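You operate a simulated robot arm through the tools that you are given. There is no shell and no other tool.

You run a simulated robot arm. Do the job below in one go: nothing can be reset, and whatever is moved stays where it is left.

## Task
Take the block out of the jig, lock the empty slide in the machine and shut the guard.
Fine: the block goes in the yellow frame; red lever left open; the jig stays locked; the other oval blocks stay.

It is judged by the outcome, as a careful person would: the job done as asked, and still so three seconds after it is handed in. It fails if anything else is knocked over, pushed out of place, dropped, spilled or broken.

## Robot
A 6-joint arm with a two-finger gripper, fixed in place. Base frame: the origin is on the floor under the middle of its stand, x ahead of it, y to its left, z up; the work surface is at about z = 0.85. Readings come in m, degrees, newtons and seconds.
It reaches about 0.94 m from its shoulder. Its first joint turns from -166.0 to 166.0 degrees. Payload 2.54 kg.
Tool frame: the origin (TCP) lies between the finger pads and is the grasp point; the fingertips stand 0.03 m ahead of it; z points along the fingers, y is the line along which they close. The gripper opens to 0.116 m; its body begins 0.095 m behind the TCP.
Orientation is told as [roll, pitch, yaw] about the base's x, y, z axes, in that order, counted from this pose: with the fingers straight down and closing along the base's y, the tool's x points along the base's -x, its y along +y and its z along -z.

## Interface
- The arm moves only by the tool servo_tool. Its argument "plan" is a list of rows, each a list of 2 entries, a list of its own where there are three numbers: the shift along the base's x, y, z in m, then the turn, a rotation vector about the base's x, y, z in degrees. In form: [[[x, y, z], [ax, ay, az]], ...]. A call has 1 to 20 rows; each row is the pose to reach, as a shift and turn from the pose commanded when the call began. "grip" is the finger opening in m, from 0 to 0.116, set as the call begins (left out, the last holds). Each row takes 0.2 s and may step no farther than 0.05 m and 8.6 degrees from the row before; otherwise, or with a gripper value out of range, the whole call is refused. Where a pose cannot be reached the arm comes as near as it can. A force on the tool above 70 N (or 10 N above the force at the start of the call, whichever is more), or a blocked arm, ends the call early, and 0.2 s more pass. The fingers move at their own pace (about 0.072 m/s each) and stop on an object; they squeeze with about 21 N. The grip force told is the motor's: it shows also when the fingers shut on nothing. Time passes only in rows, and 0.2 s behind the last, so rows that repeat a pose let the fingers close. It gives the time, the measured TCP pose, the force on the tool (base axes), the opening and the grip force at its end, in the units of the frame above (readings bear some noise), with the torque about the TCP (base axes, N m) and any sound that the robot's microphone picked up, and new pictures: "views" is both (left out), scene, wrist or none.
- Cameras (640 x 400 px; columns grow to the right, rows downward): "scene" is fixed at [0.2191, 0.5006, 1.411]; the picture's right is [0.13, -0.99, 0.00], its down [0.80, 0.11, -0.60] and it looks along [0.59, 0.08, 0.80] (base axes); focal length 214 px, centre (320, 200). "wrist" rides on the gripper at [0.069, -0.015, -0.122] in the tool frame; the picture's right is [0.21, 0.98, 0.00], its down [-0.83, 0.18, -0.53] and it looks along [-0.52, 0.11, 0.85] (tool axes); focal length 251 px, centre (320, 200). There is no depth. A picture from a camera that has moved, and an enlarged one, comes with that camera's place and axes in the base frame and with its lens.
- enlarge(camera, box): a new picture of the part [left, top, right, bottom] of that camera's present view, enlarged. No time passes.
- finish_job(): hands the job in; it is judged then, once.

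Places have to be worked out from the pictures, the camera data and where the tool is seen. Open the gripper and draw the arm clear of the work before you hand the job in, unless the task says otherwise.

The tools are called after "Call:" by a JSON object that holds its "fn" and its "kwargs". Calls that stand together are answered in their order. servo_tool: Moves the arm, as the interface text tells. Its arguments: {"type":"object","properties":{"plan":{"type":"array"},"grip":{"type":"number"},"views":{"type":"string","enum":["both","scene","wrist","none"]}},"required":["plan"]} The other tools are called the same way: enlarge (camera, box) takes an enlarged picture of a part of a camera's view; finish_job () hands the job in.

At the start:

```text
time: 0.0
tcp_pos: [0.0837, 0.457, 1.2511]
tcp_rot: [0.0, 0.1, 0.1]
ft_force: [-0.7, 0.1, 0.6]
ft_torque: [0.03, 0.02, -0.01]
gripper_width: 0.1159
grip_force: 0.1
```

scene: 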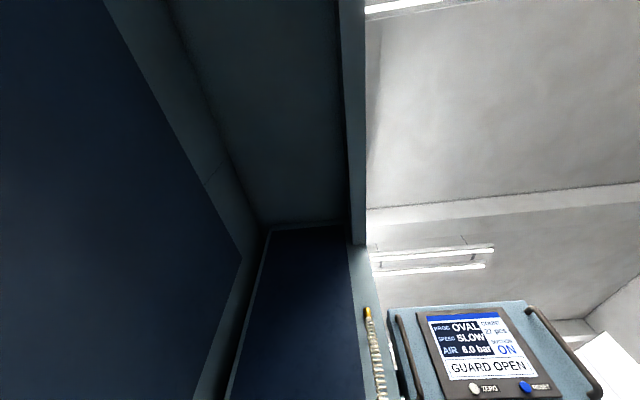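
wrist: 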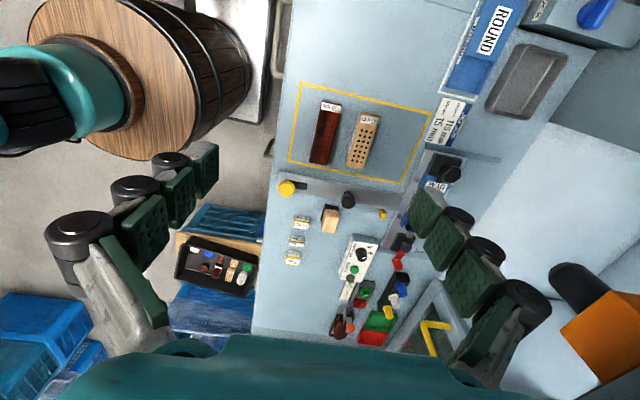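

The scene camera looks upward at a display reading "GUARD OPEN"; the wrist camera sees the bench. I'll enlarge parts of both views before moving anything.

Call:
{"fn": "enlarge", "kwargs": {"camera": "wrist", "box": [260, 70, 460, 195]}}

Call:
{"fn": "enlarge", "kwargs": {"camera": "wrist", "box": [260, 170, 460, 350]}}

Call:
{"fn": "enlarge", "kwargs": {"camera": "wrist", "box": [400, 0, 640, 200]}}

Call:
{"fn": "enlarge", "kwargs": {"camera": "scene", "box": [340, 280, 640, 400]}}

Call:
{"fn": "enlarge", "kwargs": {"camera": "wrist", "box": [160, 190, 280, 310]}}

```text
3.20 times, centred on (360, 132) of wrist
camera zoom: at [0.014, 0.4417, 1.3731], right [-0.21, 0.98, 0.0], down [0.83, 0.18, 0.53], along [0.52, 0.11, -0.85], focal length 805 px, centre (192, 416)
```

zoom: 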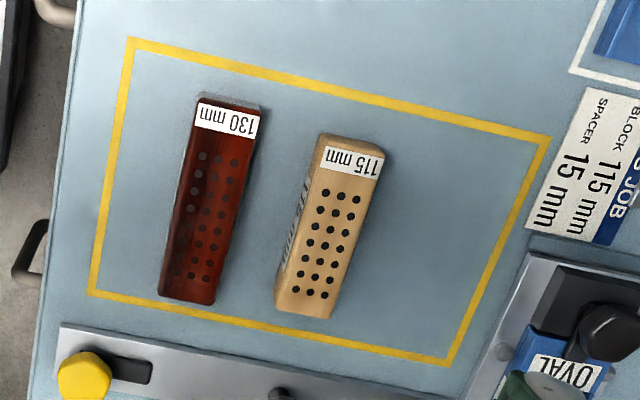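

```text
2.22 times, centred on (360, 260) of wrist
camera zoom: at [0.014, 0.4417, 1.3731], right [-0.21, 0.98, 0.0], down [0.83, 0.18, 0.53], along [0.52, 0.11, -0.85], focal length 559 px, centre (231, 67)
```

zoom: 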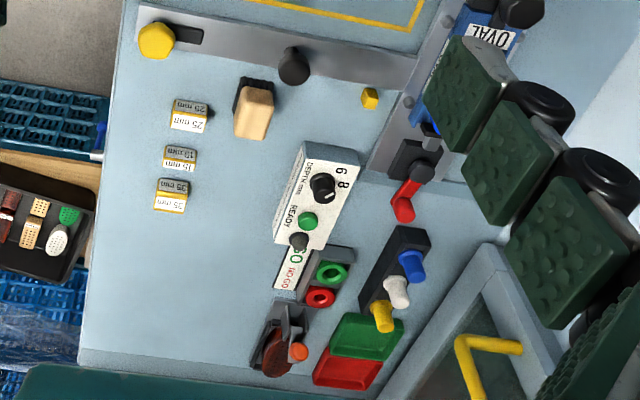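

```text
2.00 times, centred on (520, 100) of wrist
camera zoom: at [0.014, 0.4417, 1.3731], right [-0.21, 0.98, 0.0], down [0.83, 0.18, 0.53], along [0.52, 0.11, -0.85], focal length 503 px, centre (-80, 400)
```

zoom: 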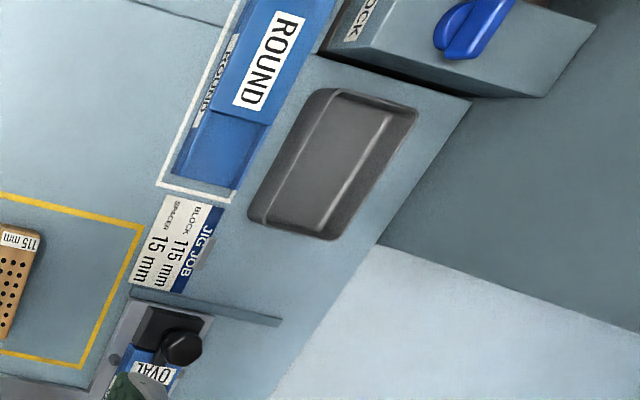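

```text
2.13 times, centred on (490, 340) of scene
camera zoom: at [0.2191, 0.5006, 1.411], right [0.13, -0.99, 0.0], down [0.8, 0.11, -0.6], along [0.59, 0.08, 0.8], focal length 458 px, centre (-43, -99)
```

zoom: 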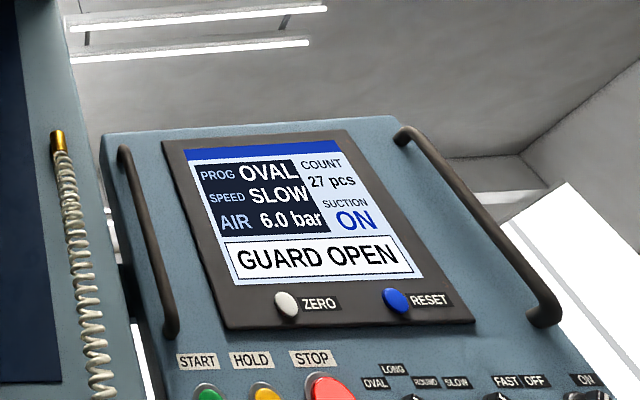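

```text
3.33 times, centred on (220, 250) of wrist
camera zoom: at [0.014, 0.4417, 1.3731], right [-0.21, 0.98, 0.0], down [0.83, 0.18, 0.53], along [0.52, 0.11, -0.85], focal length 838 px, centre (653, 33)
```

zoom: 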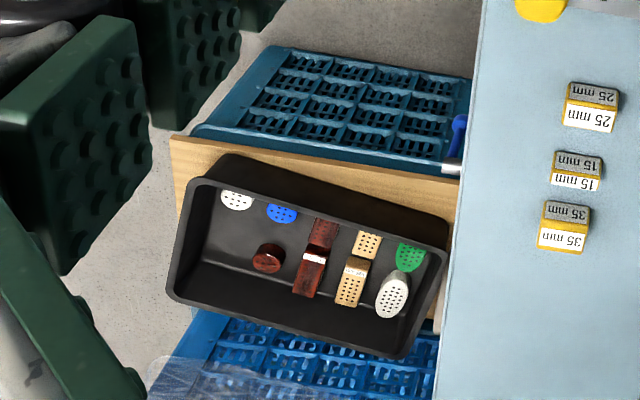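

The bench lies toward +y with the jig/slide area, yellow frame, controls and a guard frame with a yellow handle. I'll rotate the wrist in place about vertical so the camera looks toward +y and I can see the machine.

Call:
{"fn": "servo_tool", "kwargs": {"plan": [[[0, 0, 0], [0, 0, 8]], [[0, 0, 0], [0, 0, 16]], [[0, 0, 0], [0, 0, 24]], [[0, 0, 0], [0, 0, 32]], [[0, 0, 0], [0, 0, 40]]], "views": "both"}}

```text
time: 1.2
tcp_pos: [0.083, 0.4563, 1.2501]
tcp_rot: [0.0, -0.1, 40.0]
ft_force: [0.0, 0.1, 0.3]
ft_torque: [0.03, 0.02, 0.01]
gripper_width: 0.1158
grip_force: 0.1
camera wrist: at [0.0401, 0.4008, 1.373], right [-0.79, 0.61, 0.0], down [0.51, 0.67, 0.53], along [0.32, 0.42, -0.85], focal length 251 px, centre (320, 200)
```

scene: 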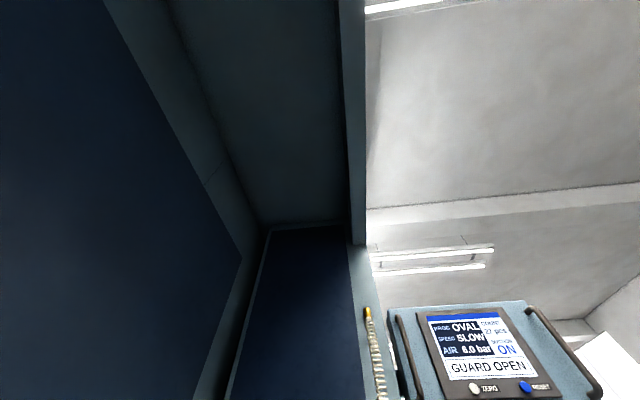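
wrist: 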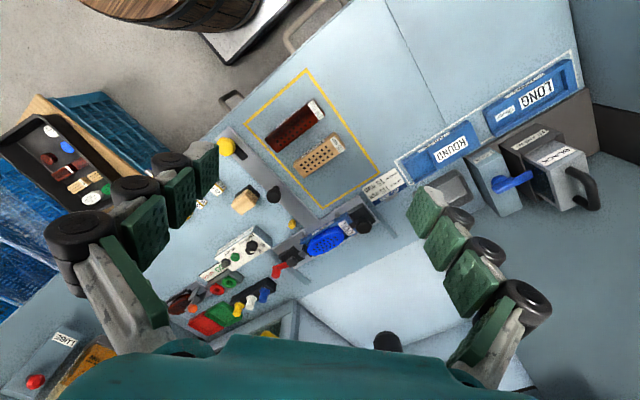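

Now the slide area comes into view. I'll enlarge it, then keep turning toward the machine.

Call:
{"fn": "enlarge", "kwargs": {"camera": "wrist", "box": [380, 40, 620, 220]}}

Call:
{"fn": "enlarge", "kwargs": {"camera": "wrist", "box": [200, 120, 400, 270]}}

Call:
{"fn": "enlarge", "kwargs": {"camera": "wrist", "box": [150, 200, 350, 350]}}

Call:
{"fn": "enlarge", "kwargs": {"camera": "wrist", "box": [0, 300, 160, 400]}}

```text
2.22 times, centred on (500, 130) of wrist
camera zoom: at [0.0401, 0.4008, 1.373], right [-0.79, 0.61, 0.0], down [0.51, 0.67, 0.53], along [0.32, 0.42, -0.85], focal length 559 px, centre (-80, 356)
```

zoom: 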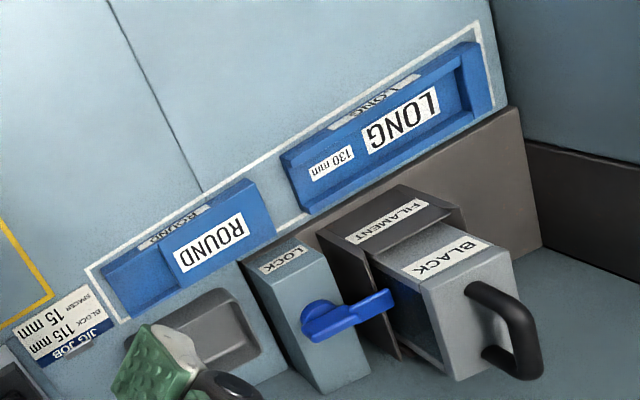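

```text
2.67 times, centred on (300, 195) of wrist
camera zoom: at [0.0401, 0.4008, 1.373], right [-0.79, 0.61, 0.0], down [0.51, 0.67, 0.53], along [0.32, 0.42, -0.85], focal length 670 px, centre (373, 213)
```

zoom: 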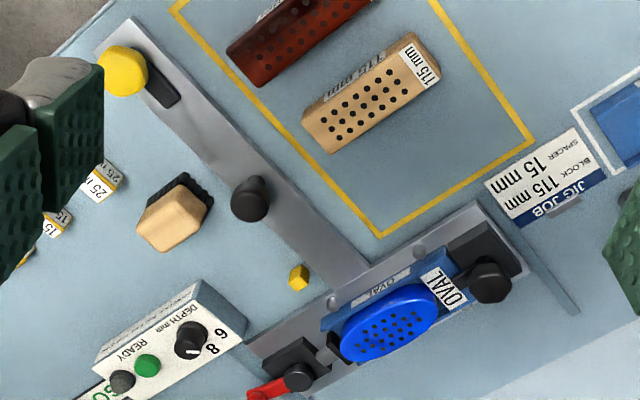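

```text
2.67 times, centred on (250, 275) of wrist
camera zoom: at [0.0401, 0.4008, 1.373], right [-0.79, 0.61, 0.0], down [0.51, 0.67, 0.53], along [0.32, 0.42, -0.85], focal length 670 px, centre (507, 0)
```

zoom: 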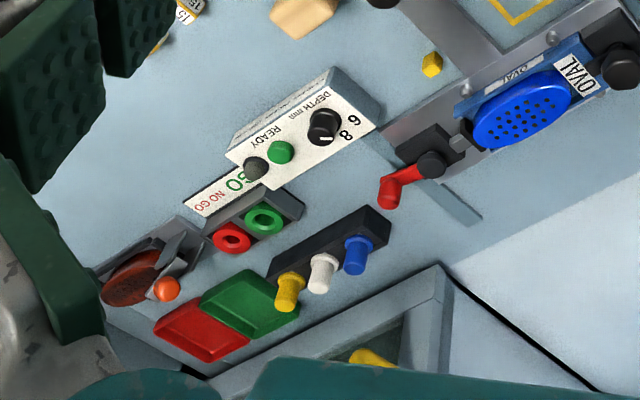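

```text
4.00 times, centred on (80, 350) of wrist
camera zoom: at [0.0401, 0.4008, 1.373], right [-0.79, 0.61, 0.0], down [0.51, 0.67, 0.53], along [0.32, 0.42, -0.85], focal length 1006 px, centre (1280, -400)
```

zoom: 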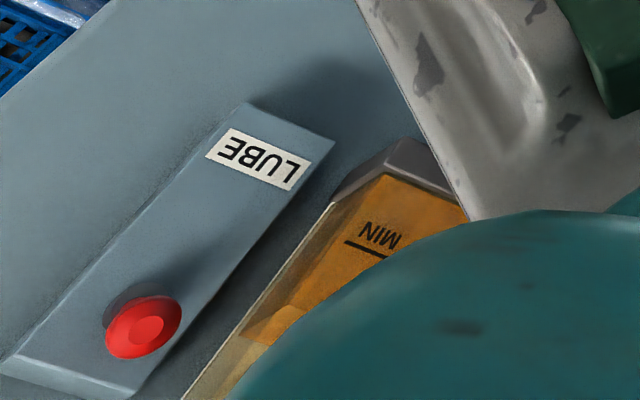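

The jig holds the blue OVAL slide with a blue oval block on it; the red lever is at one end and a black knob at the other. I'll keep turning to see the machine and the guard.

Call:
{"fn": "servo_tool", "kwargs": {"plan": [[[0, 0, 0], [0, 0, 8]], [[0, 0, 0], [0, 0, 16]], [[0, 0, 0], [0, 0, 24]], [[0, 0, 0], [0, 0, 32]], [[0, 0, 0], [0, 0, 40]]], "views": "wrist"}}

```text
time: 2.4
tcp_pos: [0.0836, 0.4567, 1.2515]
tcp_rot: [0.0, 0.1, 80.2]
ft_force: [-0.1, -0.9, 0.3]
ft_torque: [-0.01, 0.05, 0.03]
gripper_width: 0.1164
grip_force: 0.1
camera wrist: at [0.0861, 0.386, 1.3731], right [-1.0, -0.04, 0.0], down [-0.04, 0.84, 0.53], along [-0.02, 0.53, -0.85], focal length 251 px, centre (320, 200)
```

wrist: 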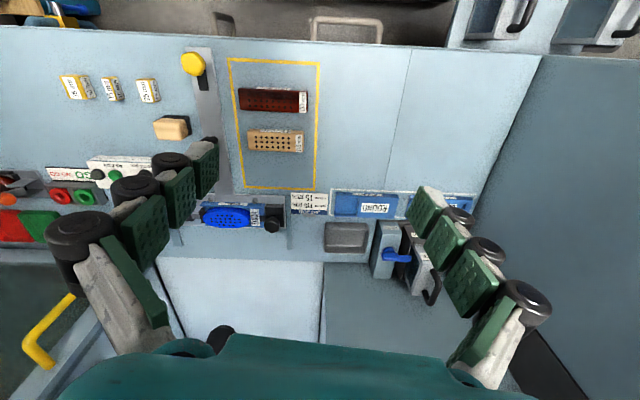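

Camera now looks toward +y, and the machine interior is below the picture bottom edge. I'll tilt the tool about base x to see more horizontally toward +y.

Call:
{"fn": "servo_tool", "kwargs": {"plan": [[[0, -0.01, 0], [8, 0, 0]], [[0, -0.02, 0], [16, 0, 0]], [[0, -0.03, 0], [24, 0, 0]], [[0, -0.04, 0], [32, 0, 0]], [[0, -0.05, 0], [38, 0, 0]]], "views": "both"}}

```text
time: 3.6
tcp_pos: [0.0837, 0.407, 1.2515]
tcp_rot: [7.7, -37.5, 77.3]
ft_force: [-0.1, -0.7, 0.1]
ft_torque: [-0.04, -0.04, -0.03]
gripper_width: 0.116
grip_force: 0.1
camera wrist: at [0.0861, 0.2761, 1.303], right [-1.0, -0.03, -0.02], down [-0.03, 0.34, 0.94], along [-0.02, 0.94, -0.34], focal length 251 px, centre (320, 200)
```

scene: 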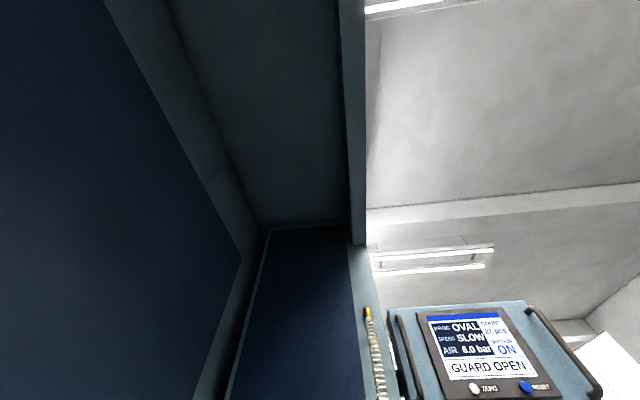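
wrist: 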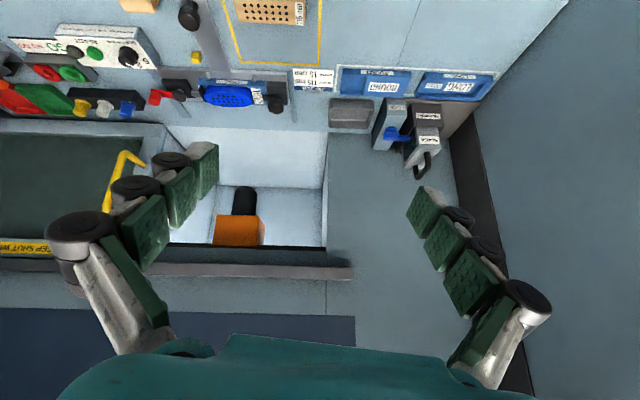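

I can see a machine opening with a light interior, an orange/black item hanging in it, and a guard panel with a yellow handle to its +x side. I'll enlarge these.

Call:
{"fn": "enlarge", "kwargs": {"camera": "wrist", "box": [140, 110, 360, 290]}}

Call:
{"fn": "enlarge", "kwargs": {"camera": "wrist", "box": [0, 90, 200, 260]}}

Call:
{"fn": "enlarge", "kwargs": {"camera": "wrist", "box": [130, 60, 350, 140]}}

Call:
{"fn": "enlarge", "kwargs": {"camera": "wrist", "box": [300, 60, 520, 200]}}

```text
2.22 times, centred on (250, 200) of wrist
camera zoom: at [0.0861, 0.2761, 1.303], right [-1.0, -0.03, -0.02], down [-0.03, 0.34, 0.94], along [-0.02, 0.94, -0.34], focal length 559 px, centre (476, 200)
```

zoom: 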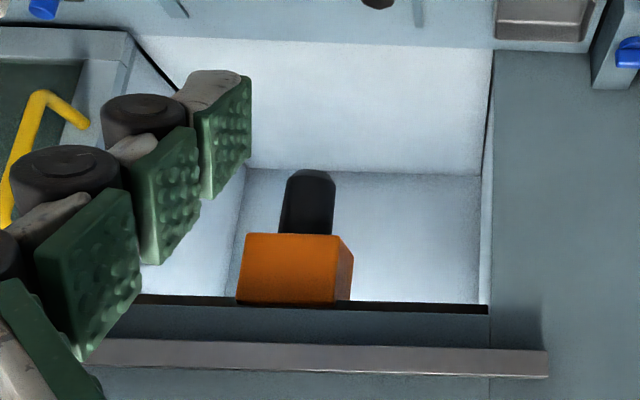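

```text
2.35 times, centred on (100, 175) of wrist
camera zoom: at [0.0861, 0.2761, 1.303], right [-1.0, -0.03, -0.02], down [-0.03, 0.34, 0.94], along [-0.02, 0.94, -0.34], focal length 592 px, centre (838, 259)
```

zoom: 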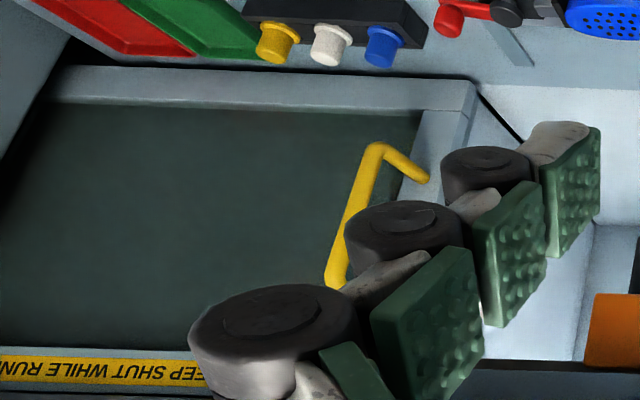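

```text
2.91 times, centred on (240, 100) of wrist
camera zoom: at [0.0861, 0.2761, 1.303], right [-1.0, -0.03, -0.02], down [-0.03, 0.34, 0.94], along [-0.02, 0.94, -0.34], focal length 731 px, centre (553, 491)
```

zoom: 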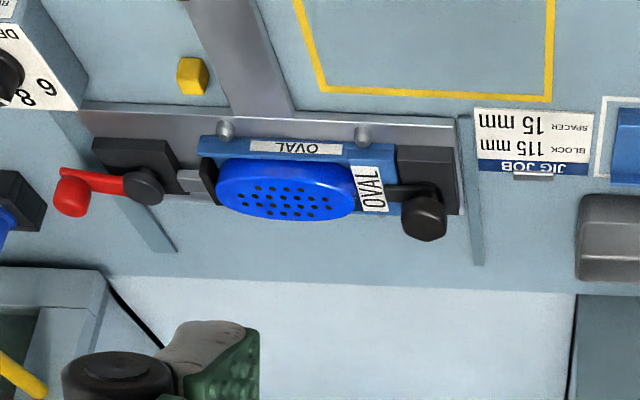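

```text
2.86 times, centred on (410, 130) of wrist
camera zoom: at [0.0861, 0.2761, 1.303], right [-1.0, -0.03, -0.02], down [-0.03, 0.34, 0.94], along [-0.02, 0.94, -0.34], focal length 718 px, centre (63, 400)
```

zoom: 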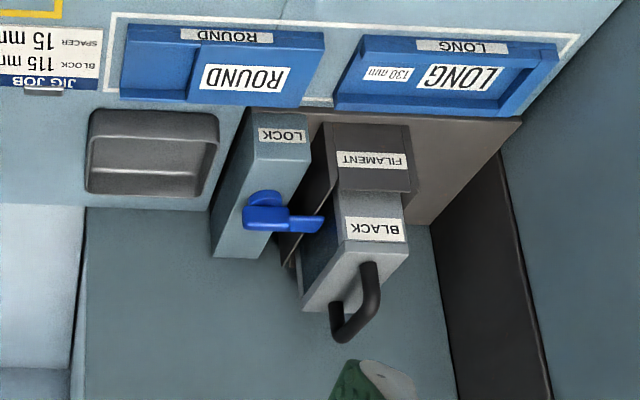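

The opening seems to be a vertical window in the machine's front wall (y≈0.85), with the guard hanging to its +x side on a rail. I'll lower and shift the camera a bit to look inside the chamber.

Call:
{"fn": "servo_tool", "kwargs": {"plan": [[[0.03, 0, -0.02], [4, 0, 0]], [[0.06, 0, -0.04], [8, 0, 0]], [[0.09, 0, -0.06], [12, 0, 0]], [[0.12, 0, -0.08], [16, 0, 0]], [[0.15, 0, -0.1], [20, 0, 0]]], "views": "wrist"}}

```text
time: 4.8
tcp_pos: [0.2356, 0.4076, 1.15]
tcp_rot: [15.6, -56.6, 71.4]
ft_force: [0.4, 0.4, -0.1]
ft_torque: [0.0, -0.06, 0.03]
gripper_width: 0.1159
grip_force: 0.0
camera wrist: at [0.2375, 0.2662, 1.1553], right [-1.0, -0.02, -0.04], down [-0.03, -0.01, 1.0], along [-0.02, 1.0, 0.01], focal length 251 px, centre (320, 200)
```

wrist: 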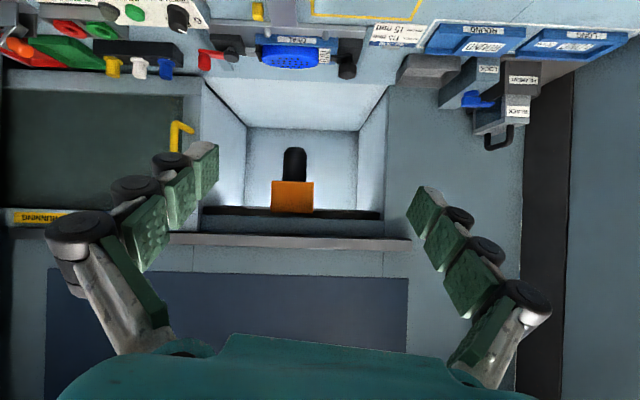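

The chamber looks plain inside apart from the orange/black head. I'll zoom into the chamber, jig and lock box from this angle.

Call:
{"fn": "enlarge", "kwargs": {"camera": "wrist", "box": [180, 20, 420, 220]}}

Call:
{"fn": "enlarge", "kwargs": {"camera": "wrist", "box": [360, 20, 560, 160]}}

Call:
{"fn": "enlarge", "kwargs": {"camera": "wrist", "box": [0, 20, 240, 250]}}

```text
2.00 times, centred on (300, 120) of wrist
camera zoom: at [0.2375, 0.2662, 1.1553], right [-1.0, -0.02, -0.04], down [-0.03, -0.01, 1.0], along [-0.02, 1.0, 0.01], focal length 503 px, centre (360, 360)
```

zoom: 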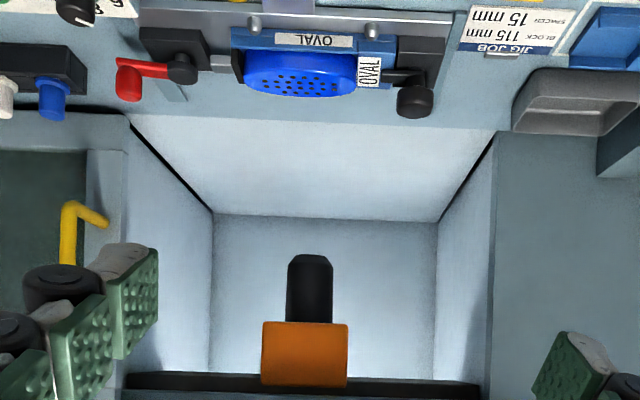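

```text
2.86 times, centred on (460, 90) of wrist
camera zoom: at [0.2375, 0.2662, 1.1553], right [-1.0, -0.02, -0.04], down [-0.03, -0.01, 1.0], along [-0.02, 1.0, 0.01], focal length 718 px, centre (-80, 514)
```

zoom: 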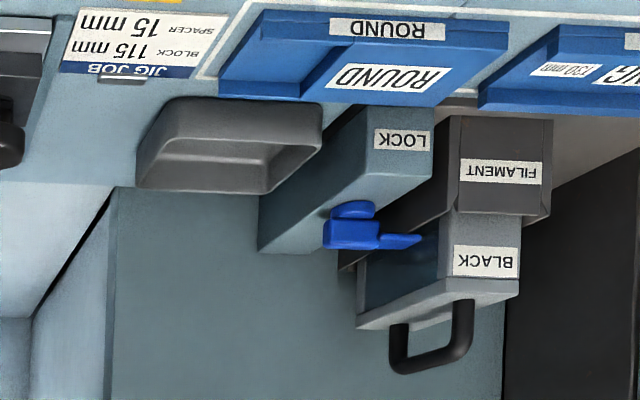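

```text
1.74 times, centred on (120, 135) of wrist
camera zoom: at [0.2375, 0.2662, 1.1553], right [-1.0, -0.02, -0.04], down [-0.03, -0.01, 1.0], along [-0.02, 1.0, 0.01], focal length 437 px, centre (668, 313)
```

zoom: 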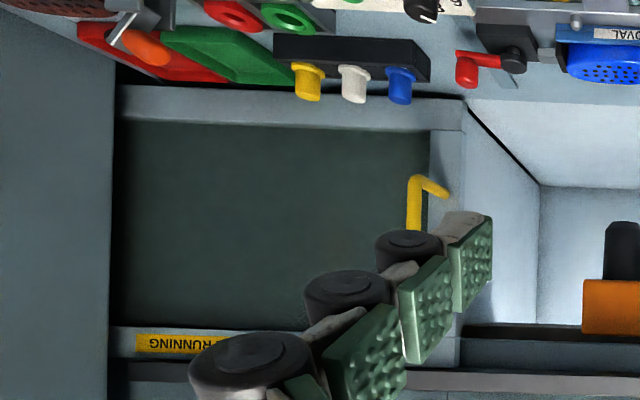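

The chamber floor is level with the bench (z≈0.86) and bare, so I need to see how the jig and machine nest are built. I'll bring the camera above and in front of the jig for a close look.

Call:
{"fn": "servo_tool", "kwargs": {"plan": [[[0.01, 0.03, 0.0], [-8, 0, 0]], [[0.02, 0.06, 0], [-16, 0, 0]], [[0.03, 0.09, 0], [-24, 0, 0]], [[0.04, 0.12, 0], [-32, 0, 0]], [[0.05, 0.15, -0.02], [-40, 0, 0]], [[0.06, 0.18, -0.04], [-48, 0, 0]]], "views": "wrist"}}

```text
time: 6.2
tcp_pos: [0.2949, 0.5859, 1.1101]
tcp_rot: [1.8, -9.7, 79.8]
ft_force: [-0.2, -0.6, 1.3]
ft_torque: [0.11, -0.03, 0.04]
gripper_width: 0.1159
grip_force: 0.1
camera wrist: at [0.297, 0.4956, 1.2189], right [-1.0, -0.04, -0.01], down [-0.03, 0.74, 0.67], along [-0.02, 0.67, -0.74], focal length 251 px, centre (320, 200)
```

wrist: 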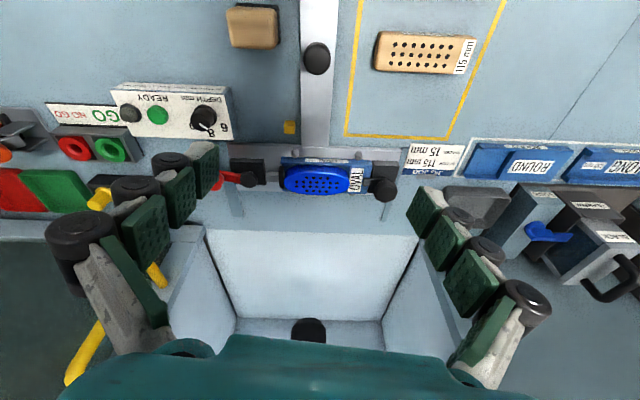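

Call:
{"fn": "enlarge", "kwargs": {"camera": "wrist", "box": [210, 100, 430, 240]}}

Call:
{"fn": "enlarge", "kwargs": {"camera": "wrist", "box": [0, 70, 240, 220]}}

Call:
{"fn": "enlarge", "kwargs": {"camera": "wrist", "box": [200, 0, 440, 150]}}

Call:
{"fn": "enlarge", "kwargs": {"camera": "wrist", "box": [400, 130, 640, 310]}}

```text
2.86 times, centred on (320, 170) of wrist
camera zoom: at [0.297, 0.4956, 1.2189], right [-1.0, -0.04, -0.01], down [-0.03, 0.74, 0.67], along [-0.02, 0.67, -0.74], focal length 718 px, centre (320, 286)
```

zoom: 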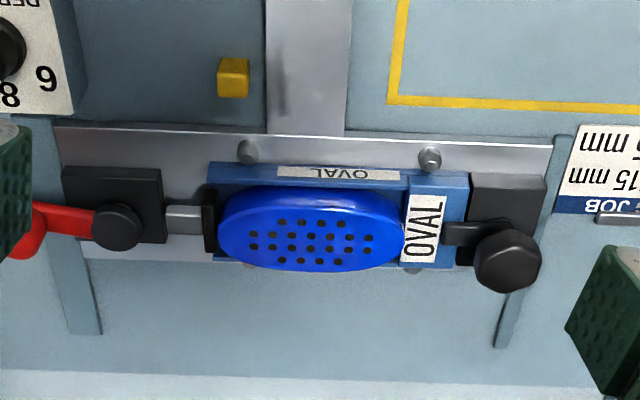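

```text
2.67 times, centred on (120, 145) of wrist
camera zoom: at [0.297, 0.4956, 1.2189], right [-1.0, -0.04, -0.01], down [-0.03, 0.74, 0.67], along [-0.02, 0.67, -0.74], focal length 670 px, centre (853, 347)
```

zoom: 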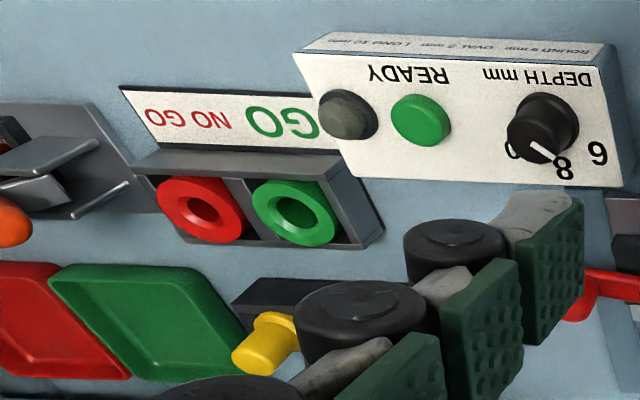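

```text
2.67 times, centred on (320, 75) of wrist
camera zoom: at [0.297, 0.4956, 1.2189], right [-1.0, -0.04, -0.01], down [-0.03, 0.74, 0.67], along [-0.02, 0.67, -0.74], focal length 670 px, centre (320, 533)
```

zoom: 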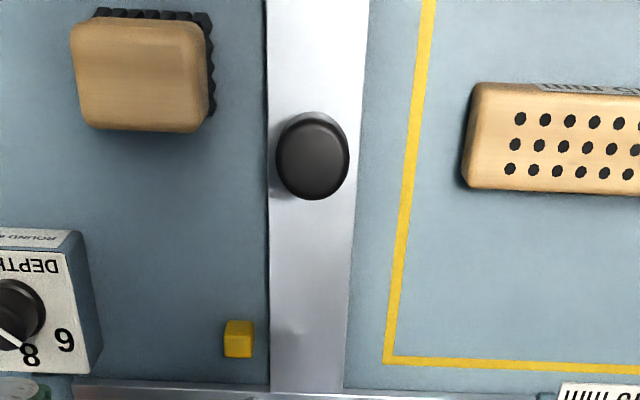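

```text
2.22 times, centred on (520, 220) of wrist
camera zoom: at [0.297, 0.4956, 1.2189], right [-1.0, -0.04, -0.01], down [-0.03, 0.74, 0.67], along [-0.02, 0.67, -0.74], focal length 559 px, centre (-124, 156)
```

zoom: 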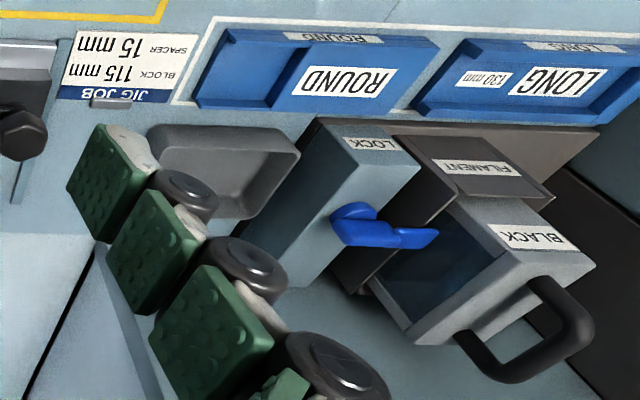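

Now it reads clearly: the grey T-shaped plate is the slide (black push knob on its stem, yellow knob at the stem's end), carrying the blue OVAL jig (held by the black cam handle at −x) and the block clamped by the red lever's plunger. I'll look closely at the yellow knob at the stem end.

Call:
{"fn": "servo_tool", "kwargs": {"plan": [[[0.0, -0.04, 0.0], [-4, 0, 0]], [[0.0, -0.08, 0], [-8, 0, 0]], [[0.0, -0.12, 0], [-10, 0, 0]], [[0.0, -0.16, 0], [-10, 0, 0]], [[0, -0.2, 0], [-10, 0, 0]]], "views": "wrist"}}

```text
time: 7.4
tcp_pos: [0.2935, 0.3873, 1.1119]
tcp_rot: [0.0, 0.0, 80.1]
ft_force: [-0.3, 0.5, 0.6]
ft_torque: [-0.08, 0.03, 0.01]
gripper_width: 0.1159
grip_force: 0.0
camera wrist: at [0.2963, 0.3164, 1.2335], right [-1.0, -0.04, 0.0], down [-0.03, 0.84, 0.53], along [-0.02, 0.53, -0.85], focal length 251 px, centre (320, 200)
```

wrist: 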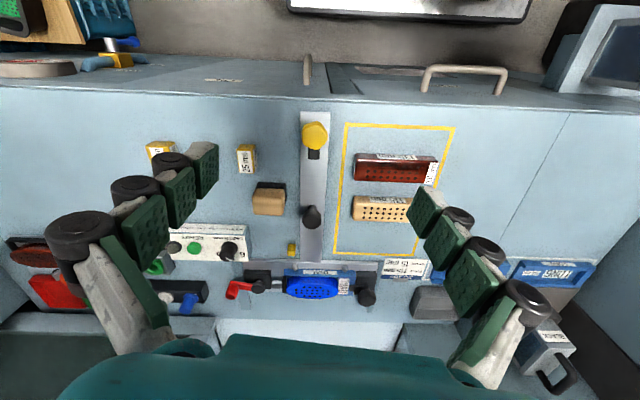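

Call:
{"fn": "enlarge", "kwargs": {"camera": "wrist", "box": [260, 90, 360, 160]}}

Call:
{"fn": "enlarge", "kwargs": {"camera": "wrist", "box": [270, 180, 350, 260]}}

Call:
{"fn": "enlarge", "kwargs": {"camera": "wrist", "box": [220, 240, 400, 340]}}

Call:
{"fn": "enlarge", "kwargs": {"camera": "wrist", "box": [320, 110, 480, 270]}}

```text
5.71 times, centred on (310, 125) of wrist
camera zoom: at [0.2963, 0.3164, 1.2335], right [-1.0, -0.04, 0.0], down [-0.03, 0.84, 0.53], along [-0.02, 0.53, -0.85], focal length 1437 px, centre (377, 629)
```

zoom: 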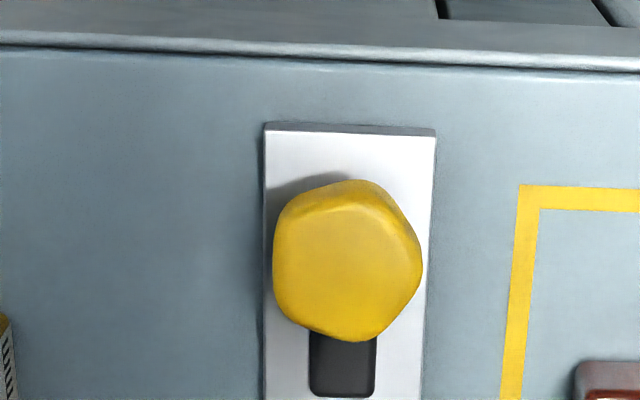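

```text
5.00 times, centred on (310, 220) of wrist
camera zoom: at [0.2963, 0.3164, 1.2335], right [-1.0, -0.04, 0.0], down [-0.03, 0.84, 0.53], along [-0.02, 0.53, -0.85], focal length 1257 px, centre (370, 100)
```

zoom: 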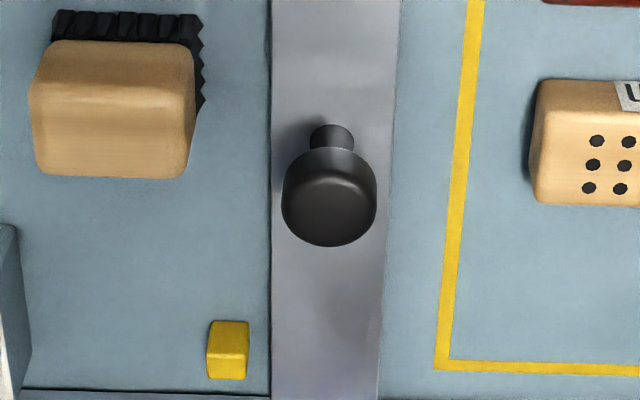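

```text
3.56 times, centred on (310, 290) of wrist
camera zoom: at [0.2963, 0.3164, 1.2335], right [-1.0, -0.04, 0.0], down [-0.03, 0.84, 0.53], along [-0.02, 0.53, -0.85], focal length 894 px, centre (356, -120)
```

zoom: 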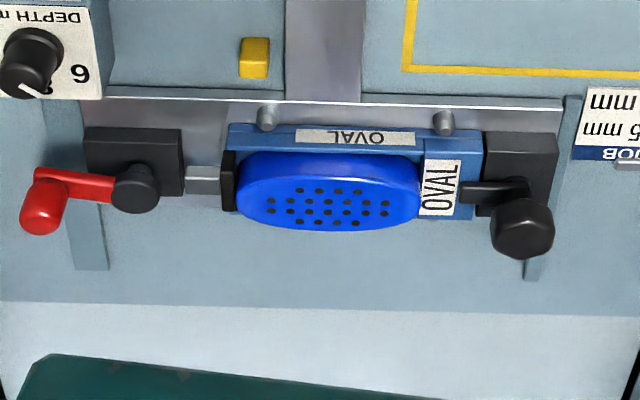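

```text
2.50 times, centred on (400, 190) of wrist
camera zoom: at [0.2963, 0.3164, 1.2335], right [-1.0, -0.04, 0.0], down [-0.03, 0.84, 0.53], along [-0.02, 0.53, -0.85], focal length 629 px, centre (120, 225)
```

zoom: 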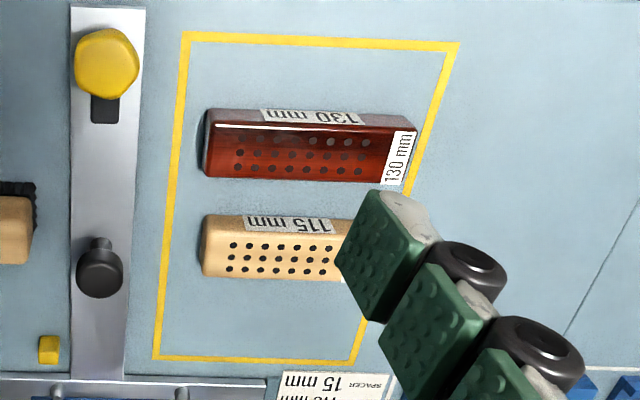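

The yellow knob (≈0.30, 0.427, top z≈0.88) sits at the −y end of a slot in the stem, the black push knob is at about (0.29, 0.56), and a small yellow mark is at (0.338, 0.655). Next I'll look at the red lever and block from close above.

Call:
{"fn": "servo_tool", "kwargs": {"plan": [[[0.03, 0.05, 0.0], [0, 0, -1]], [[0.06, 0.09, 0], [0, 0, -2]], [[0.09, 0.13, 0], [0, 0, -2.1]], [[0.11, 0.17, 0], [0, 0, -2.1]], [[0.12, 0.21, 0], [0, 0, -2.1]], [[0.12, 0.23, -0.01], [0, 0, -2.1]]], "views": "wrist"}}

```text
refused: row 1 steps farther than a row can; nothing moved
```

My first step was slightly longer than the limit; I'll repeat it with smaller steps.

Call:
{"fn": "servo_tool", "kwargs": {"plan": [[[0.025, 0.04, 0.0], [0, 0, -1]], [[0.05, 0.08, 0], [0, 0, -2]], [[0.075, 0.12, 0], [0, 0, -2.1]], [[0.1, 0.16, 0], [0, 0, -2.1]], [[0.12, 0.2, 0], [0, 0, -2.1]], [[0.12, 0.23, -0.01], [0, 0, -2.1]]], "views": "wrist"}}

```text
time: 8.8
tcp_pos: [0.4144, 0.6164, 1.1018]
tcp_rot: [0.0, 0.0, 77.9]
ft_force: [-0.4, 0.7, -0.1]
ft_torque: [0.03, -0.01, -0.02]
gripper_width: 0.1161
grip_force: 0.1
camera wrist: at [0.4135, 0.546, 1.2233], right [-1.0, 0.0, 0.0], down [0.0, 0.85, 0.53], along [0.0, 0.53, -0.85], focal length 251 px, centre (320, 200)
```

wrist: 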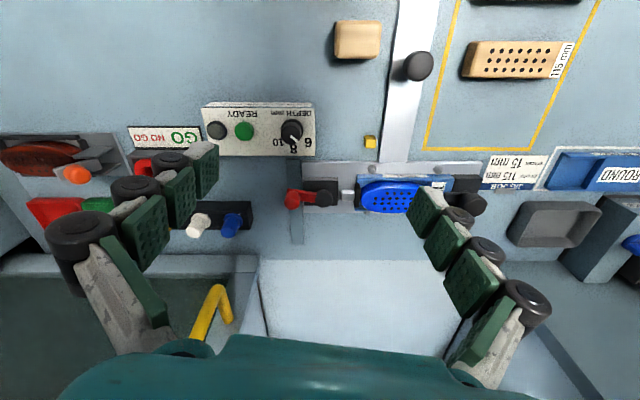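

Call:
{"fn": "enlarge", "kwargs": {"camera": "wrist", "box": [270, 150, 370, 220]}}

Call:
{"fn": "enlarge", "kwargs": {"camera": "wrist", "box": [330, 150, 500, 250]}}

Call:
{"fn": "enlarge", "kwargs": {"camera": "wrist", "box": [160, 230, 320, 370]}}

```text
5.71 times, centred on (320, 185) of wrist
camera zoom: at [0.4135, 0.546, 1.2233], right [-1.0, 0.0, 0.0], down [0.0, 0.85, 0.53], along [0.0, 0.53, -0.85], focal length 1437 px, centre (320, 286)
```

zoom: 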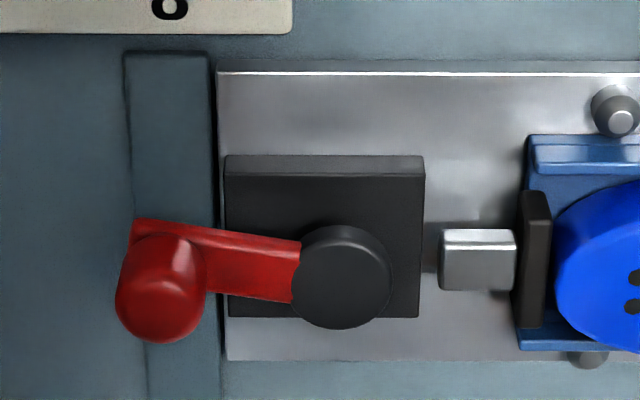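

```text
3.76 times, centred on (415, 200) of wrist
camera zoom: at [0.4135, 0.546, 1.2233], right [-1.0, 0.0, 0.0], down [0.0, 0.85, 0.53], along [0.0, 0.53, -0.85], focal length 947 px, centre (-38, 200)
```

zoom: 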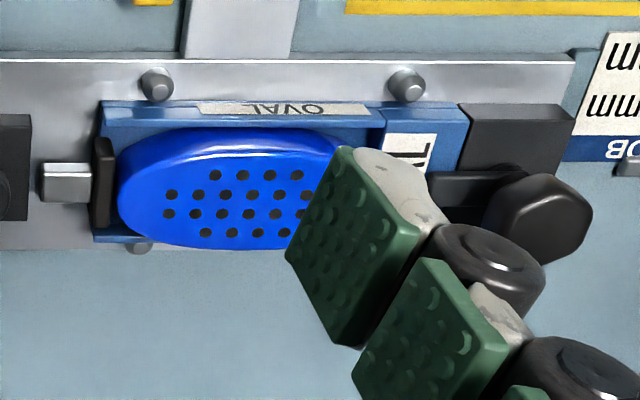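

```text
2.86 times, centred on (240, 300) of wrist
camera zoom: at [0.4135, 0.546, 1.2233], right [-1.0, 0.0, 0.0], down [0.0, 0.85, 0.53], along [0.0, 0.53, -0.85], focal length 718 px, centre (549, -86)
```

zoom: 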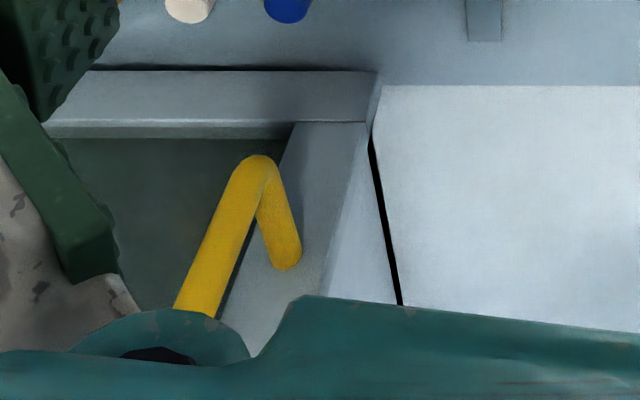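

The red lever has an upright grip at about (0.453, 0.74, top z≈0.92), pivot dome near (0.408, 0.742), and its plunger pad presses on the block's +x end, so it's closed. I'll turn the tool so the fingers close along y, hover over the red grip and look from the −x side.

Call:
{"fn": "servo_tool", "kwargs": {"plan": [[[0.005, 0.01, 0], [0, 0, -8]], [[0.01, 0.02, 0], [0, 0, -16]], [[0.015, 0.04, 0], [0, 0, -24]], [[0.02, 0.06, 0], [0, 0, -32]], [[0.025, 0.08, 0], [0, 0, -40]], [[0.03, 0.1, 0], [0, 0, -48]], [[0.035, 0.11, 0], [0, 0, -56]], [[0.038, 0.12, 0], [0, 0, -64]], [[0.038, 0.125, 0], [0, 0, -72]], [[0.038, 0.125, 0], [0, 0, -77.9]]], "views": "wrist"}}

```text
time: 11.0
tcp_pos: [0.451, 0.743, 1.1017]
tcp_rot: [0.0, 0.0, 0.0]
ft_force: [1.0, 0.0, -0.3]
ft_torque: [-0.02, 0.02, 0.0]
gripper_width: 0.116
grip_force: 0.0
camera wrist: at [0.382, 0.7271, 1.2228], right [-0.21, 0.98, 0.0], down [0.83, 0.18, 0.53], along [0.52, 0.11, -0.85], focal length 251 px, centre (320, 200)
```

wrist: 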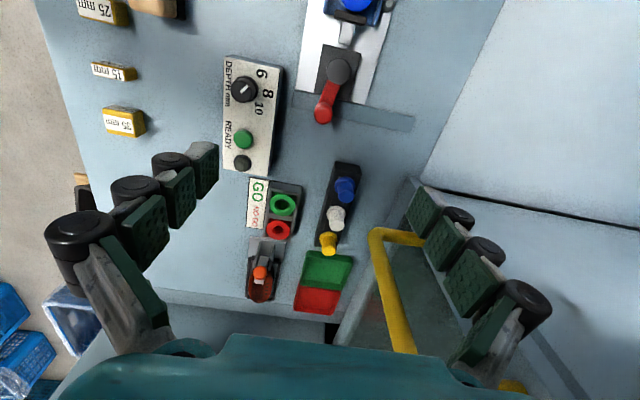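

Call:
{"fn": "enlarge", "kwargs": {"camera": "wrist", "box": [270, 0, 430, 140]}}

Call:
{"fn": "enlarge", "kwargs": {"camera": "wrist", "box": [340, 160, 540, 390]}}

```text
2.86 times, centred on (350, 70) of wrist
camera zoom: at [0.382, 0.7271, 1.2228], right [-0.21, 0.98, 0.0], down [0.83, 0.18, 0.53], along [0.52, 0.11, -0.85], focal length 718 px, centre (234, 571)
```

zoom: 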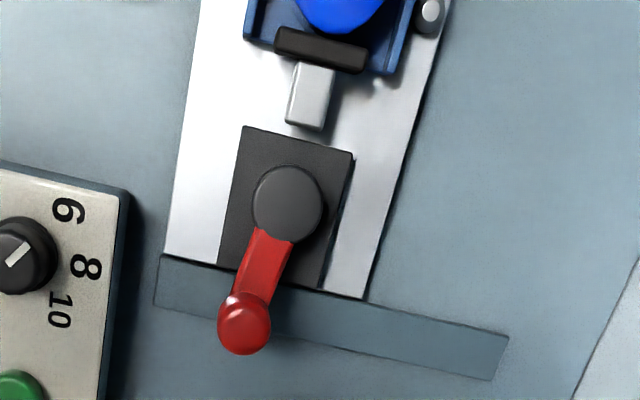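

```text
1.74 times, centred on (440, 275) of wrist
camera zoom: at [0.382, 0.7271, 1.2228], right [-0.21, 0.98, 0.0], down [0.83, 0.18, 0.53], along [0.52, 0.11, -0.85], focal length 437 px, centre (111, 70)
```

zoom: 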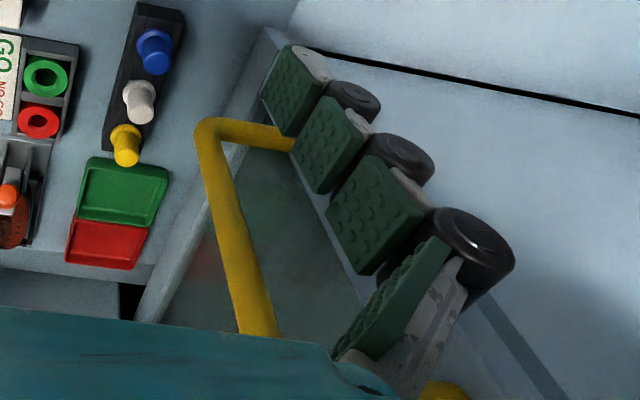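

The lever grip top is about (0.452, 0.745, 0.91) and the pivot about (0.404, 0.754); the lever sits slightly past dead centre toward −y, so I expect it opens toward +y. I'll narrow the fingers to a loose cage and descend over the red grip.

Call:
{"fn": "servo_tool", "kwargs": {"plan": [[[0, 0, -0.04], [0, 0, 0]], [[0, 0.001, -0.08], [0, 0, 0]], [[0, 0.002, -0.12], [0, 0, 0]], [[0, 0.002, -0.13], [0, 0, 0]]], "grip": 0.05, "views": "wrist"}}

```text
time: 12.0
tcp_pos: [0.4513, 0.7428, 0.9717]
tcp_rot: [0.0, -0.1, 0.0]
ft_force: [-0.2, -0.6, -0.2]
ft_torque: [-0.01, 0.0, -0.01]
gripper_width: 0.0501
grip_force: 0.1
camera wrist: at [0.3817, 0.7278, 1.0925], right [-0.21, 0.98, 0.0], down [0.83, 0.18, 0.53], along [0.52, 0.11, -0.85], focal length 251 px, centre (320, 200)
```

wrist: 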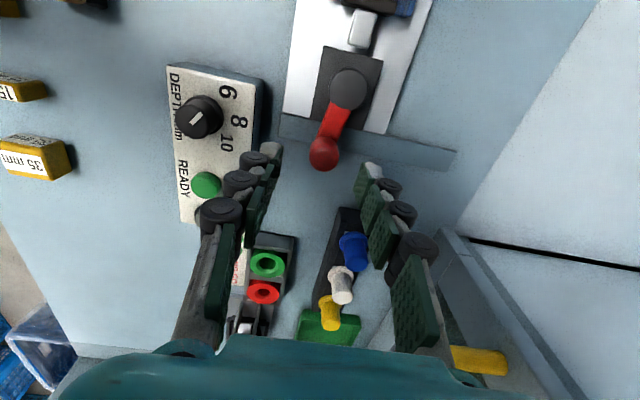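

Fingers straddle the red grip (est. (0.450, 0.745), top z≈0.908). I'll narrow the cage to 36 mm and lower the fingertips alongside it.

Call:
{"fn": "servo_tool", "kwargs": {"plan": [[[0, 0.004, 0], [0, 0, 0]], [[-0.001, 0.004, -0.015], [0, 0, 0]], [[-0.001, 0.004, -0.03], [0, 0, 0]], [[-0.001, 0.004, -0.045], [0, 0, 0]]], "grip": 0.037, "views": "wrist"}}

```text
time: 13.0
tcp_pos: [0.4502, 0.7476, 0.9256]
tcp_rot: [0.1, 0.1, 0.0]
ft_force: [0.9, -0.1, 0.4]
ft_torque: [-0.03, -0.02, 0.0]
gripper_width: 0.0369
grip_force: 0.2
camera wrist: at [0.3807, 0.7324, 1.0479], right [-0.21, 0.98, 0.0], down [0.83, 0.18, 0.53], along [0.52, 0.11, -0.85], focal length 251 px, centre (320, 200)
```

wrist: 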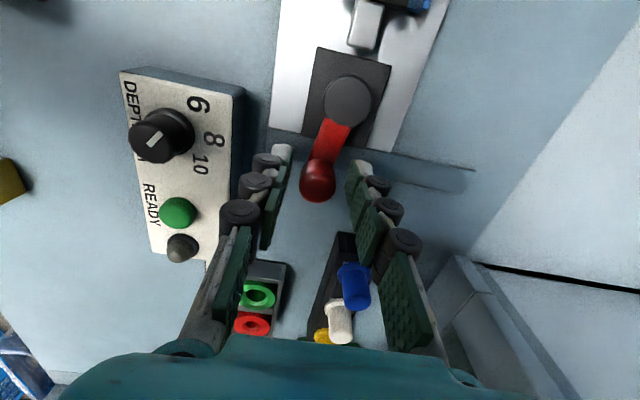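

The fingers straddle the grip. I'll lower 5 mm more and start a small arc toward +y about the pivot, watching the force.

Call:
{"fn": "servo_tool", "kwargs": {"plan": [[[-0.001, 0, -0.005], [0, 0, 0]], [[-0.001, 0.003, -0.005], [0, 0, 4]], [[-0.001, 0.0075, -0.005], [0, 0, 10]]], "views": "wrist"}}

```text
time: 13.8
tcp_pos: [0.4501, 0.7548, 0.9216]
tcp_rot: [0.0, 0.1, 10.0]
ft_force: [-2.2, -4.9, 0.9]
ft_torque: [-0.12, 0.11, -0.07]
gripper_width: 0.0394
grip_force: 2.0
camera wrist: at [0.3834, 0.7278, 1.043], right [-0.38, 0.92, 0.0], down [0.78, 0.32, 0.53], along [0.49, 0.2, -0.85], focal length 251 px, centre (320, 200)
```

wrist: 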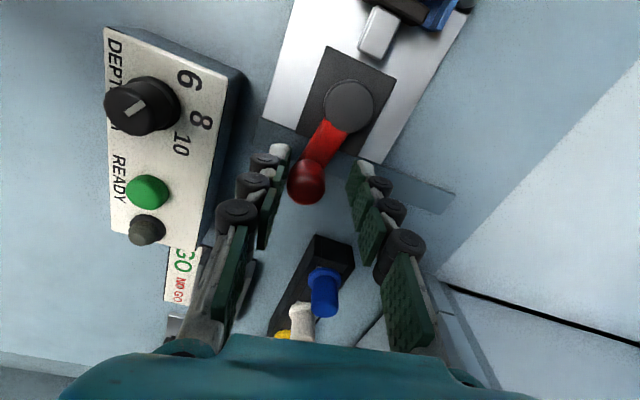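

The finger contacts the grip (≈5 N) but the lever hasn't moved yet. I'll push a few more millimetres and watch the force.

Call:
{"fn": "servo_tool", "kwargs": {"plan": [[[0, 0.002, 0], [0, 0, 0]], [[0, 0.004, 0], [0, 0, 0]], [[0, 0.006, 0], [0, 0, 0]]], "views": "wrist"}}

```text
time: 14.6
tcp_pos: [0.4504, 0.7613, 0.9221]
tcp_rot: [0.0, 0.1, 10.0]
ft_force: [-0.4, -4.4, 11.6]
ft_torque: [-0.36, -0.12, -0.03]
gripper_width: 0.0398
grip_force: 2.0
camera wrist: at [0.3839, 0.734, 1.0438], right [-0.38, 0.92, 0.0], down [0.78, 0.32, 0.53], along [0.49, 0.2, -0.85], focal length 251 px, centre (320, 200)
```

wrist: 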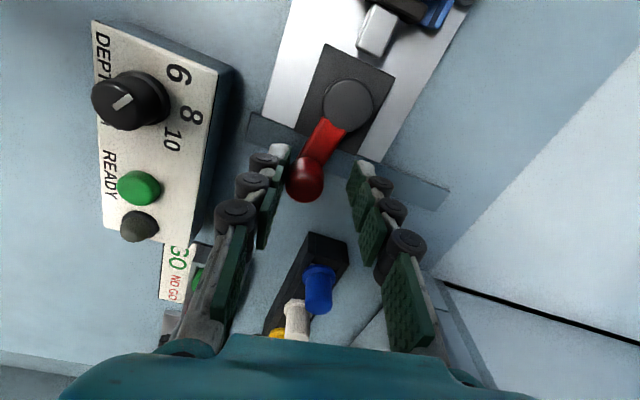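

The lever began to move toward +y with ~4 N, but there's an 11 N vertical contact (fingertip on the arm). I'll raise 5 mm and continue the arc.

Call:
{"fn": "servo_tool", "kwargs": {"plan": [[[0, 0, 0.006], [0, 0, 0]], [[-0.001, 0.004, 0.006], [0, 0, 6]], [[-0.003, 0.009, 0.006], [0, 0, 12]], [[-0.005, 0.013, 0.006], [0, 0, 18]]], "views": "wrist"}}

```text
time: 15.6
tcp_pos: [0.446, 0.7753, 0.9276]
tcp_rot: [-0.1, 0.0, 28.2]
ft_force: [1.2, -1.0, 0.1]
ft_torque: [-0.04, -0.05, 0.01]
gripper_width: 0.0379
grip_force: 1.1
camera wrist: at [0.3907, 0.7287, 1.049], right [-0.65, 0.76, 0.0], down [0.64, 0.55, 0.53], along [0.41, 0.35, -0.85], focal length 251 px, centre (320, 200)
```

wrist: 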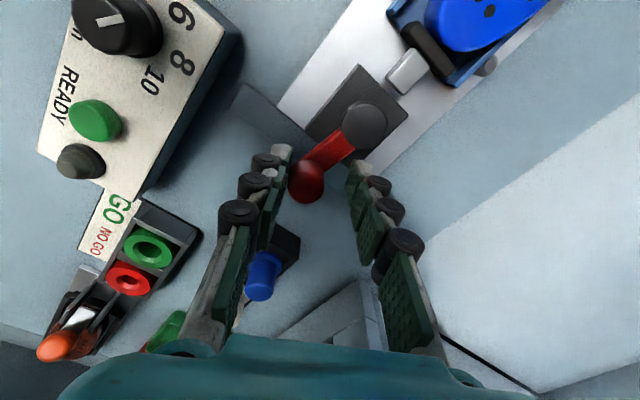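

The pivot has shifted too: the lever didn't turn, the whole slide moved about 24 mm toward +y instead (it slides freely with ~4 N). I'll push the grip back toward −y so the slide returns against its stop, and test the lever in that direction.

Call:
{"fn": "servo_tool", "kwargs": {"plan": [[[0.001, -0.004, 0], [0, 0, -7]], [[0.002, -0.008, 0], [0, 0, -14]], [[0.003, -0.014, 0], [0, 0, -21]], [[0.003, -0.02, 0], [0, 0, -28]], [[0.003, -0.026, 0], [0, 0, -28]], [[0.003, -0.032, 0], [0, 0, -28]]], "views": "wrist"}}

```text
time: 17.0
tcp_pos: [0.4473, 0.7427, 0.9277]
tcp_rot: [-0.1, 0.0, -0.1]
ft_force: [0.3, -0.7, -0.5]
ft_torque: [0.01, 0.01, -0.03]
gripper_width: 0.0371
grip_force: 0.2
camera wrist: at [0.3777, 0.7271, 1.0491], right [-0.21, 0.98, 0.0], down [0.83, 0.18, 0.53], along [0.52, 0.11, -0.85], focal length 251 px, centre (320, 200)
```

wrist: 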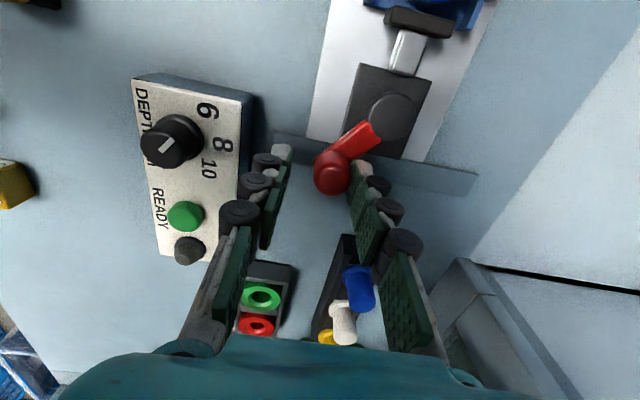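

The lever now turned toward −y with almost no force, while the slide stayed. I'll zoom to check the plunger and lever angle.

Call:
{"fn": "enlarge", "kwargs": {"camera": "wrist", "box": [280, 0, 500, 200]}}

```text
2.00 times, centred on (390, 100) of wrist
camera zoom: at [0.3777, 0.7271, 1.0491], right [-0.21, 0.98, 0.0], down [0.83, 0.18, 0.53], along [0.52, 0.11, -0.85], focal length 503 px, centre (180, 400)
```

zoom: 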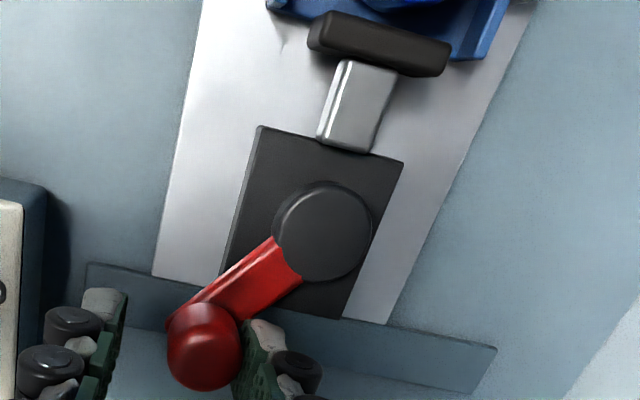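

The lever is now at about −43° and opens toward −y. I'll carry it on around the pivot (≈(0.406, 0.779)), turning the tool with it.

Call:
{"fn": "servo_tool", "kwargs": {"plan": [[[-0.003, 0, 0], [0, 0, -8]], [[-0.006, -0.0005, 0], [0, 0, -16]], [[-0.009, -0.001, 0], [0, 0, -24]], [[-0.013, -0.001, 0], [0, 0, -32]], [[-0.016, -0.002, 0], [0, 0, -40]], [[-0.021, -0.005, 0], [0, 0, -48]]], "views": "wrist"}}

```text
time: 18.4
tcp_pos: [0.4271, 0.7368, 0.9259]
tcp_rot: [0.0, 0.0, -48.2]
ft_force: [0.5, -0.1, -0.2]
ft_torque: [-0.03, 0.04, 0.02]
gripper_width: 0.037
grip_force: 0.1
camera wrist: at [0.3683, 0.7784, 1.049], right [0.58, 0.81, 0.0], down [0.69, -0.49, 0.53], along [0.43, -0.31, -0.85], focal length 251 px, centre (320, 200)
```

wrist: 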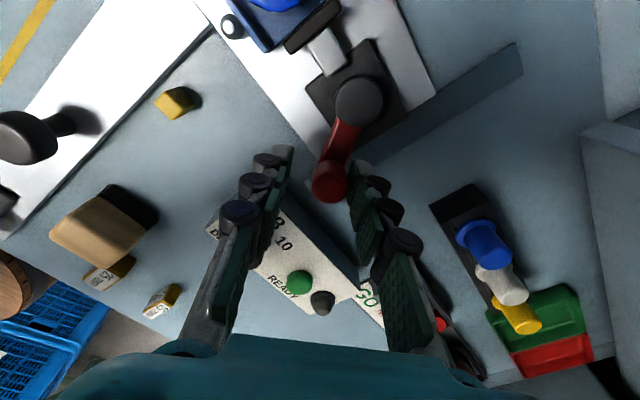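

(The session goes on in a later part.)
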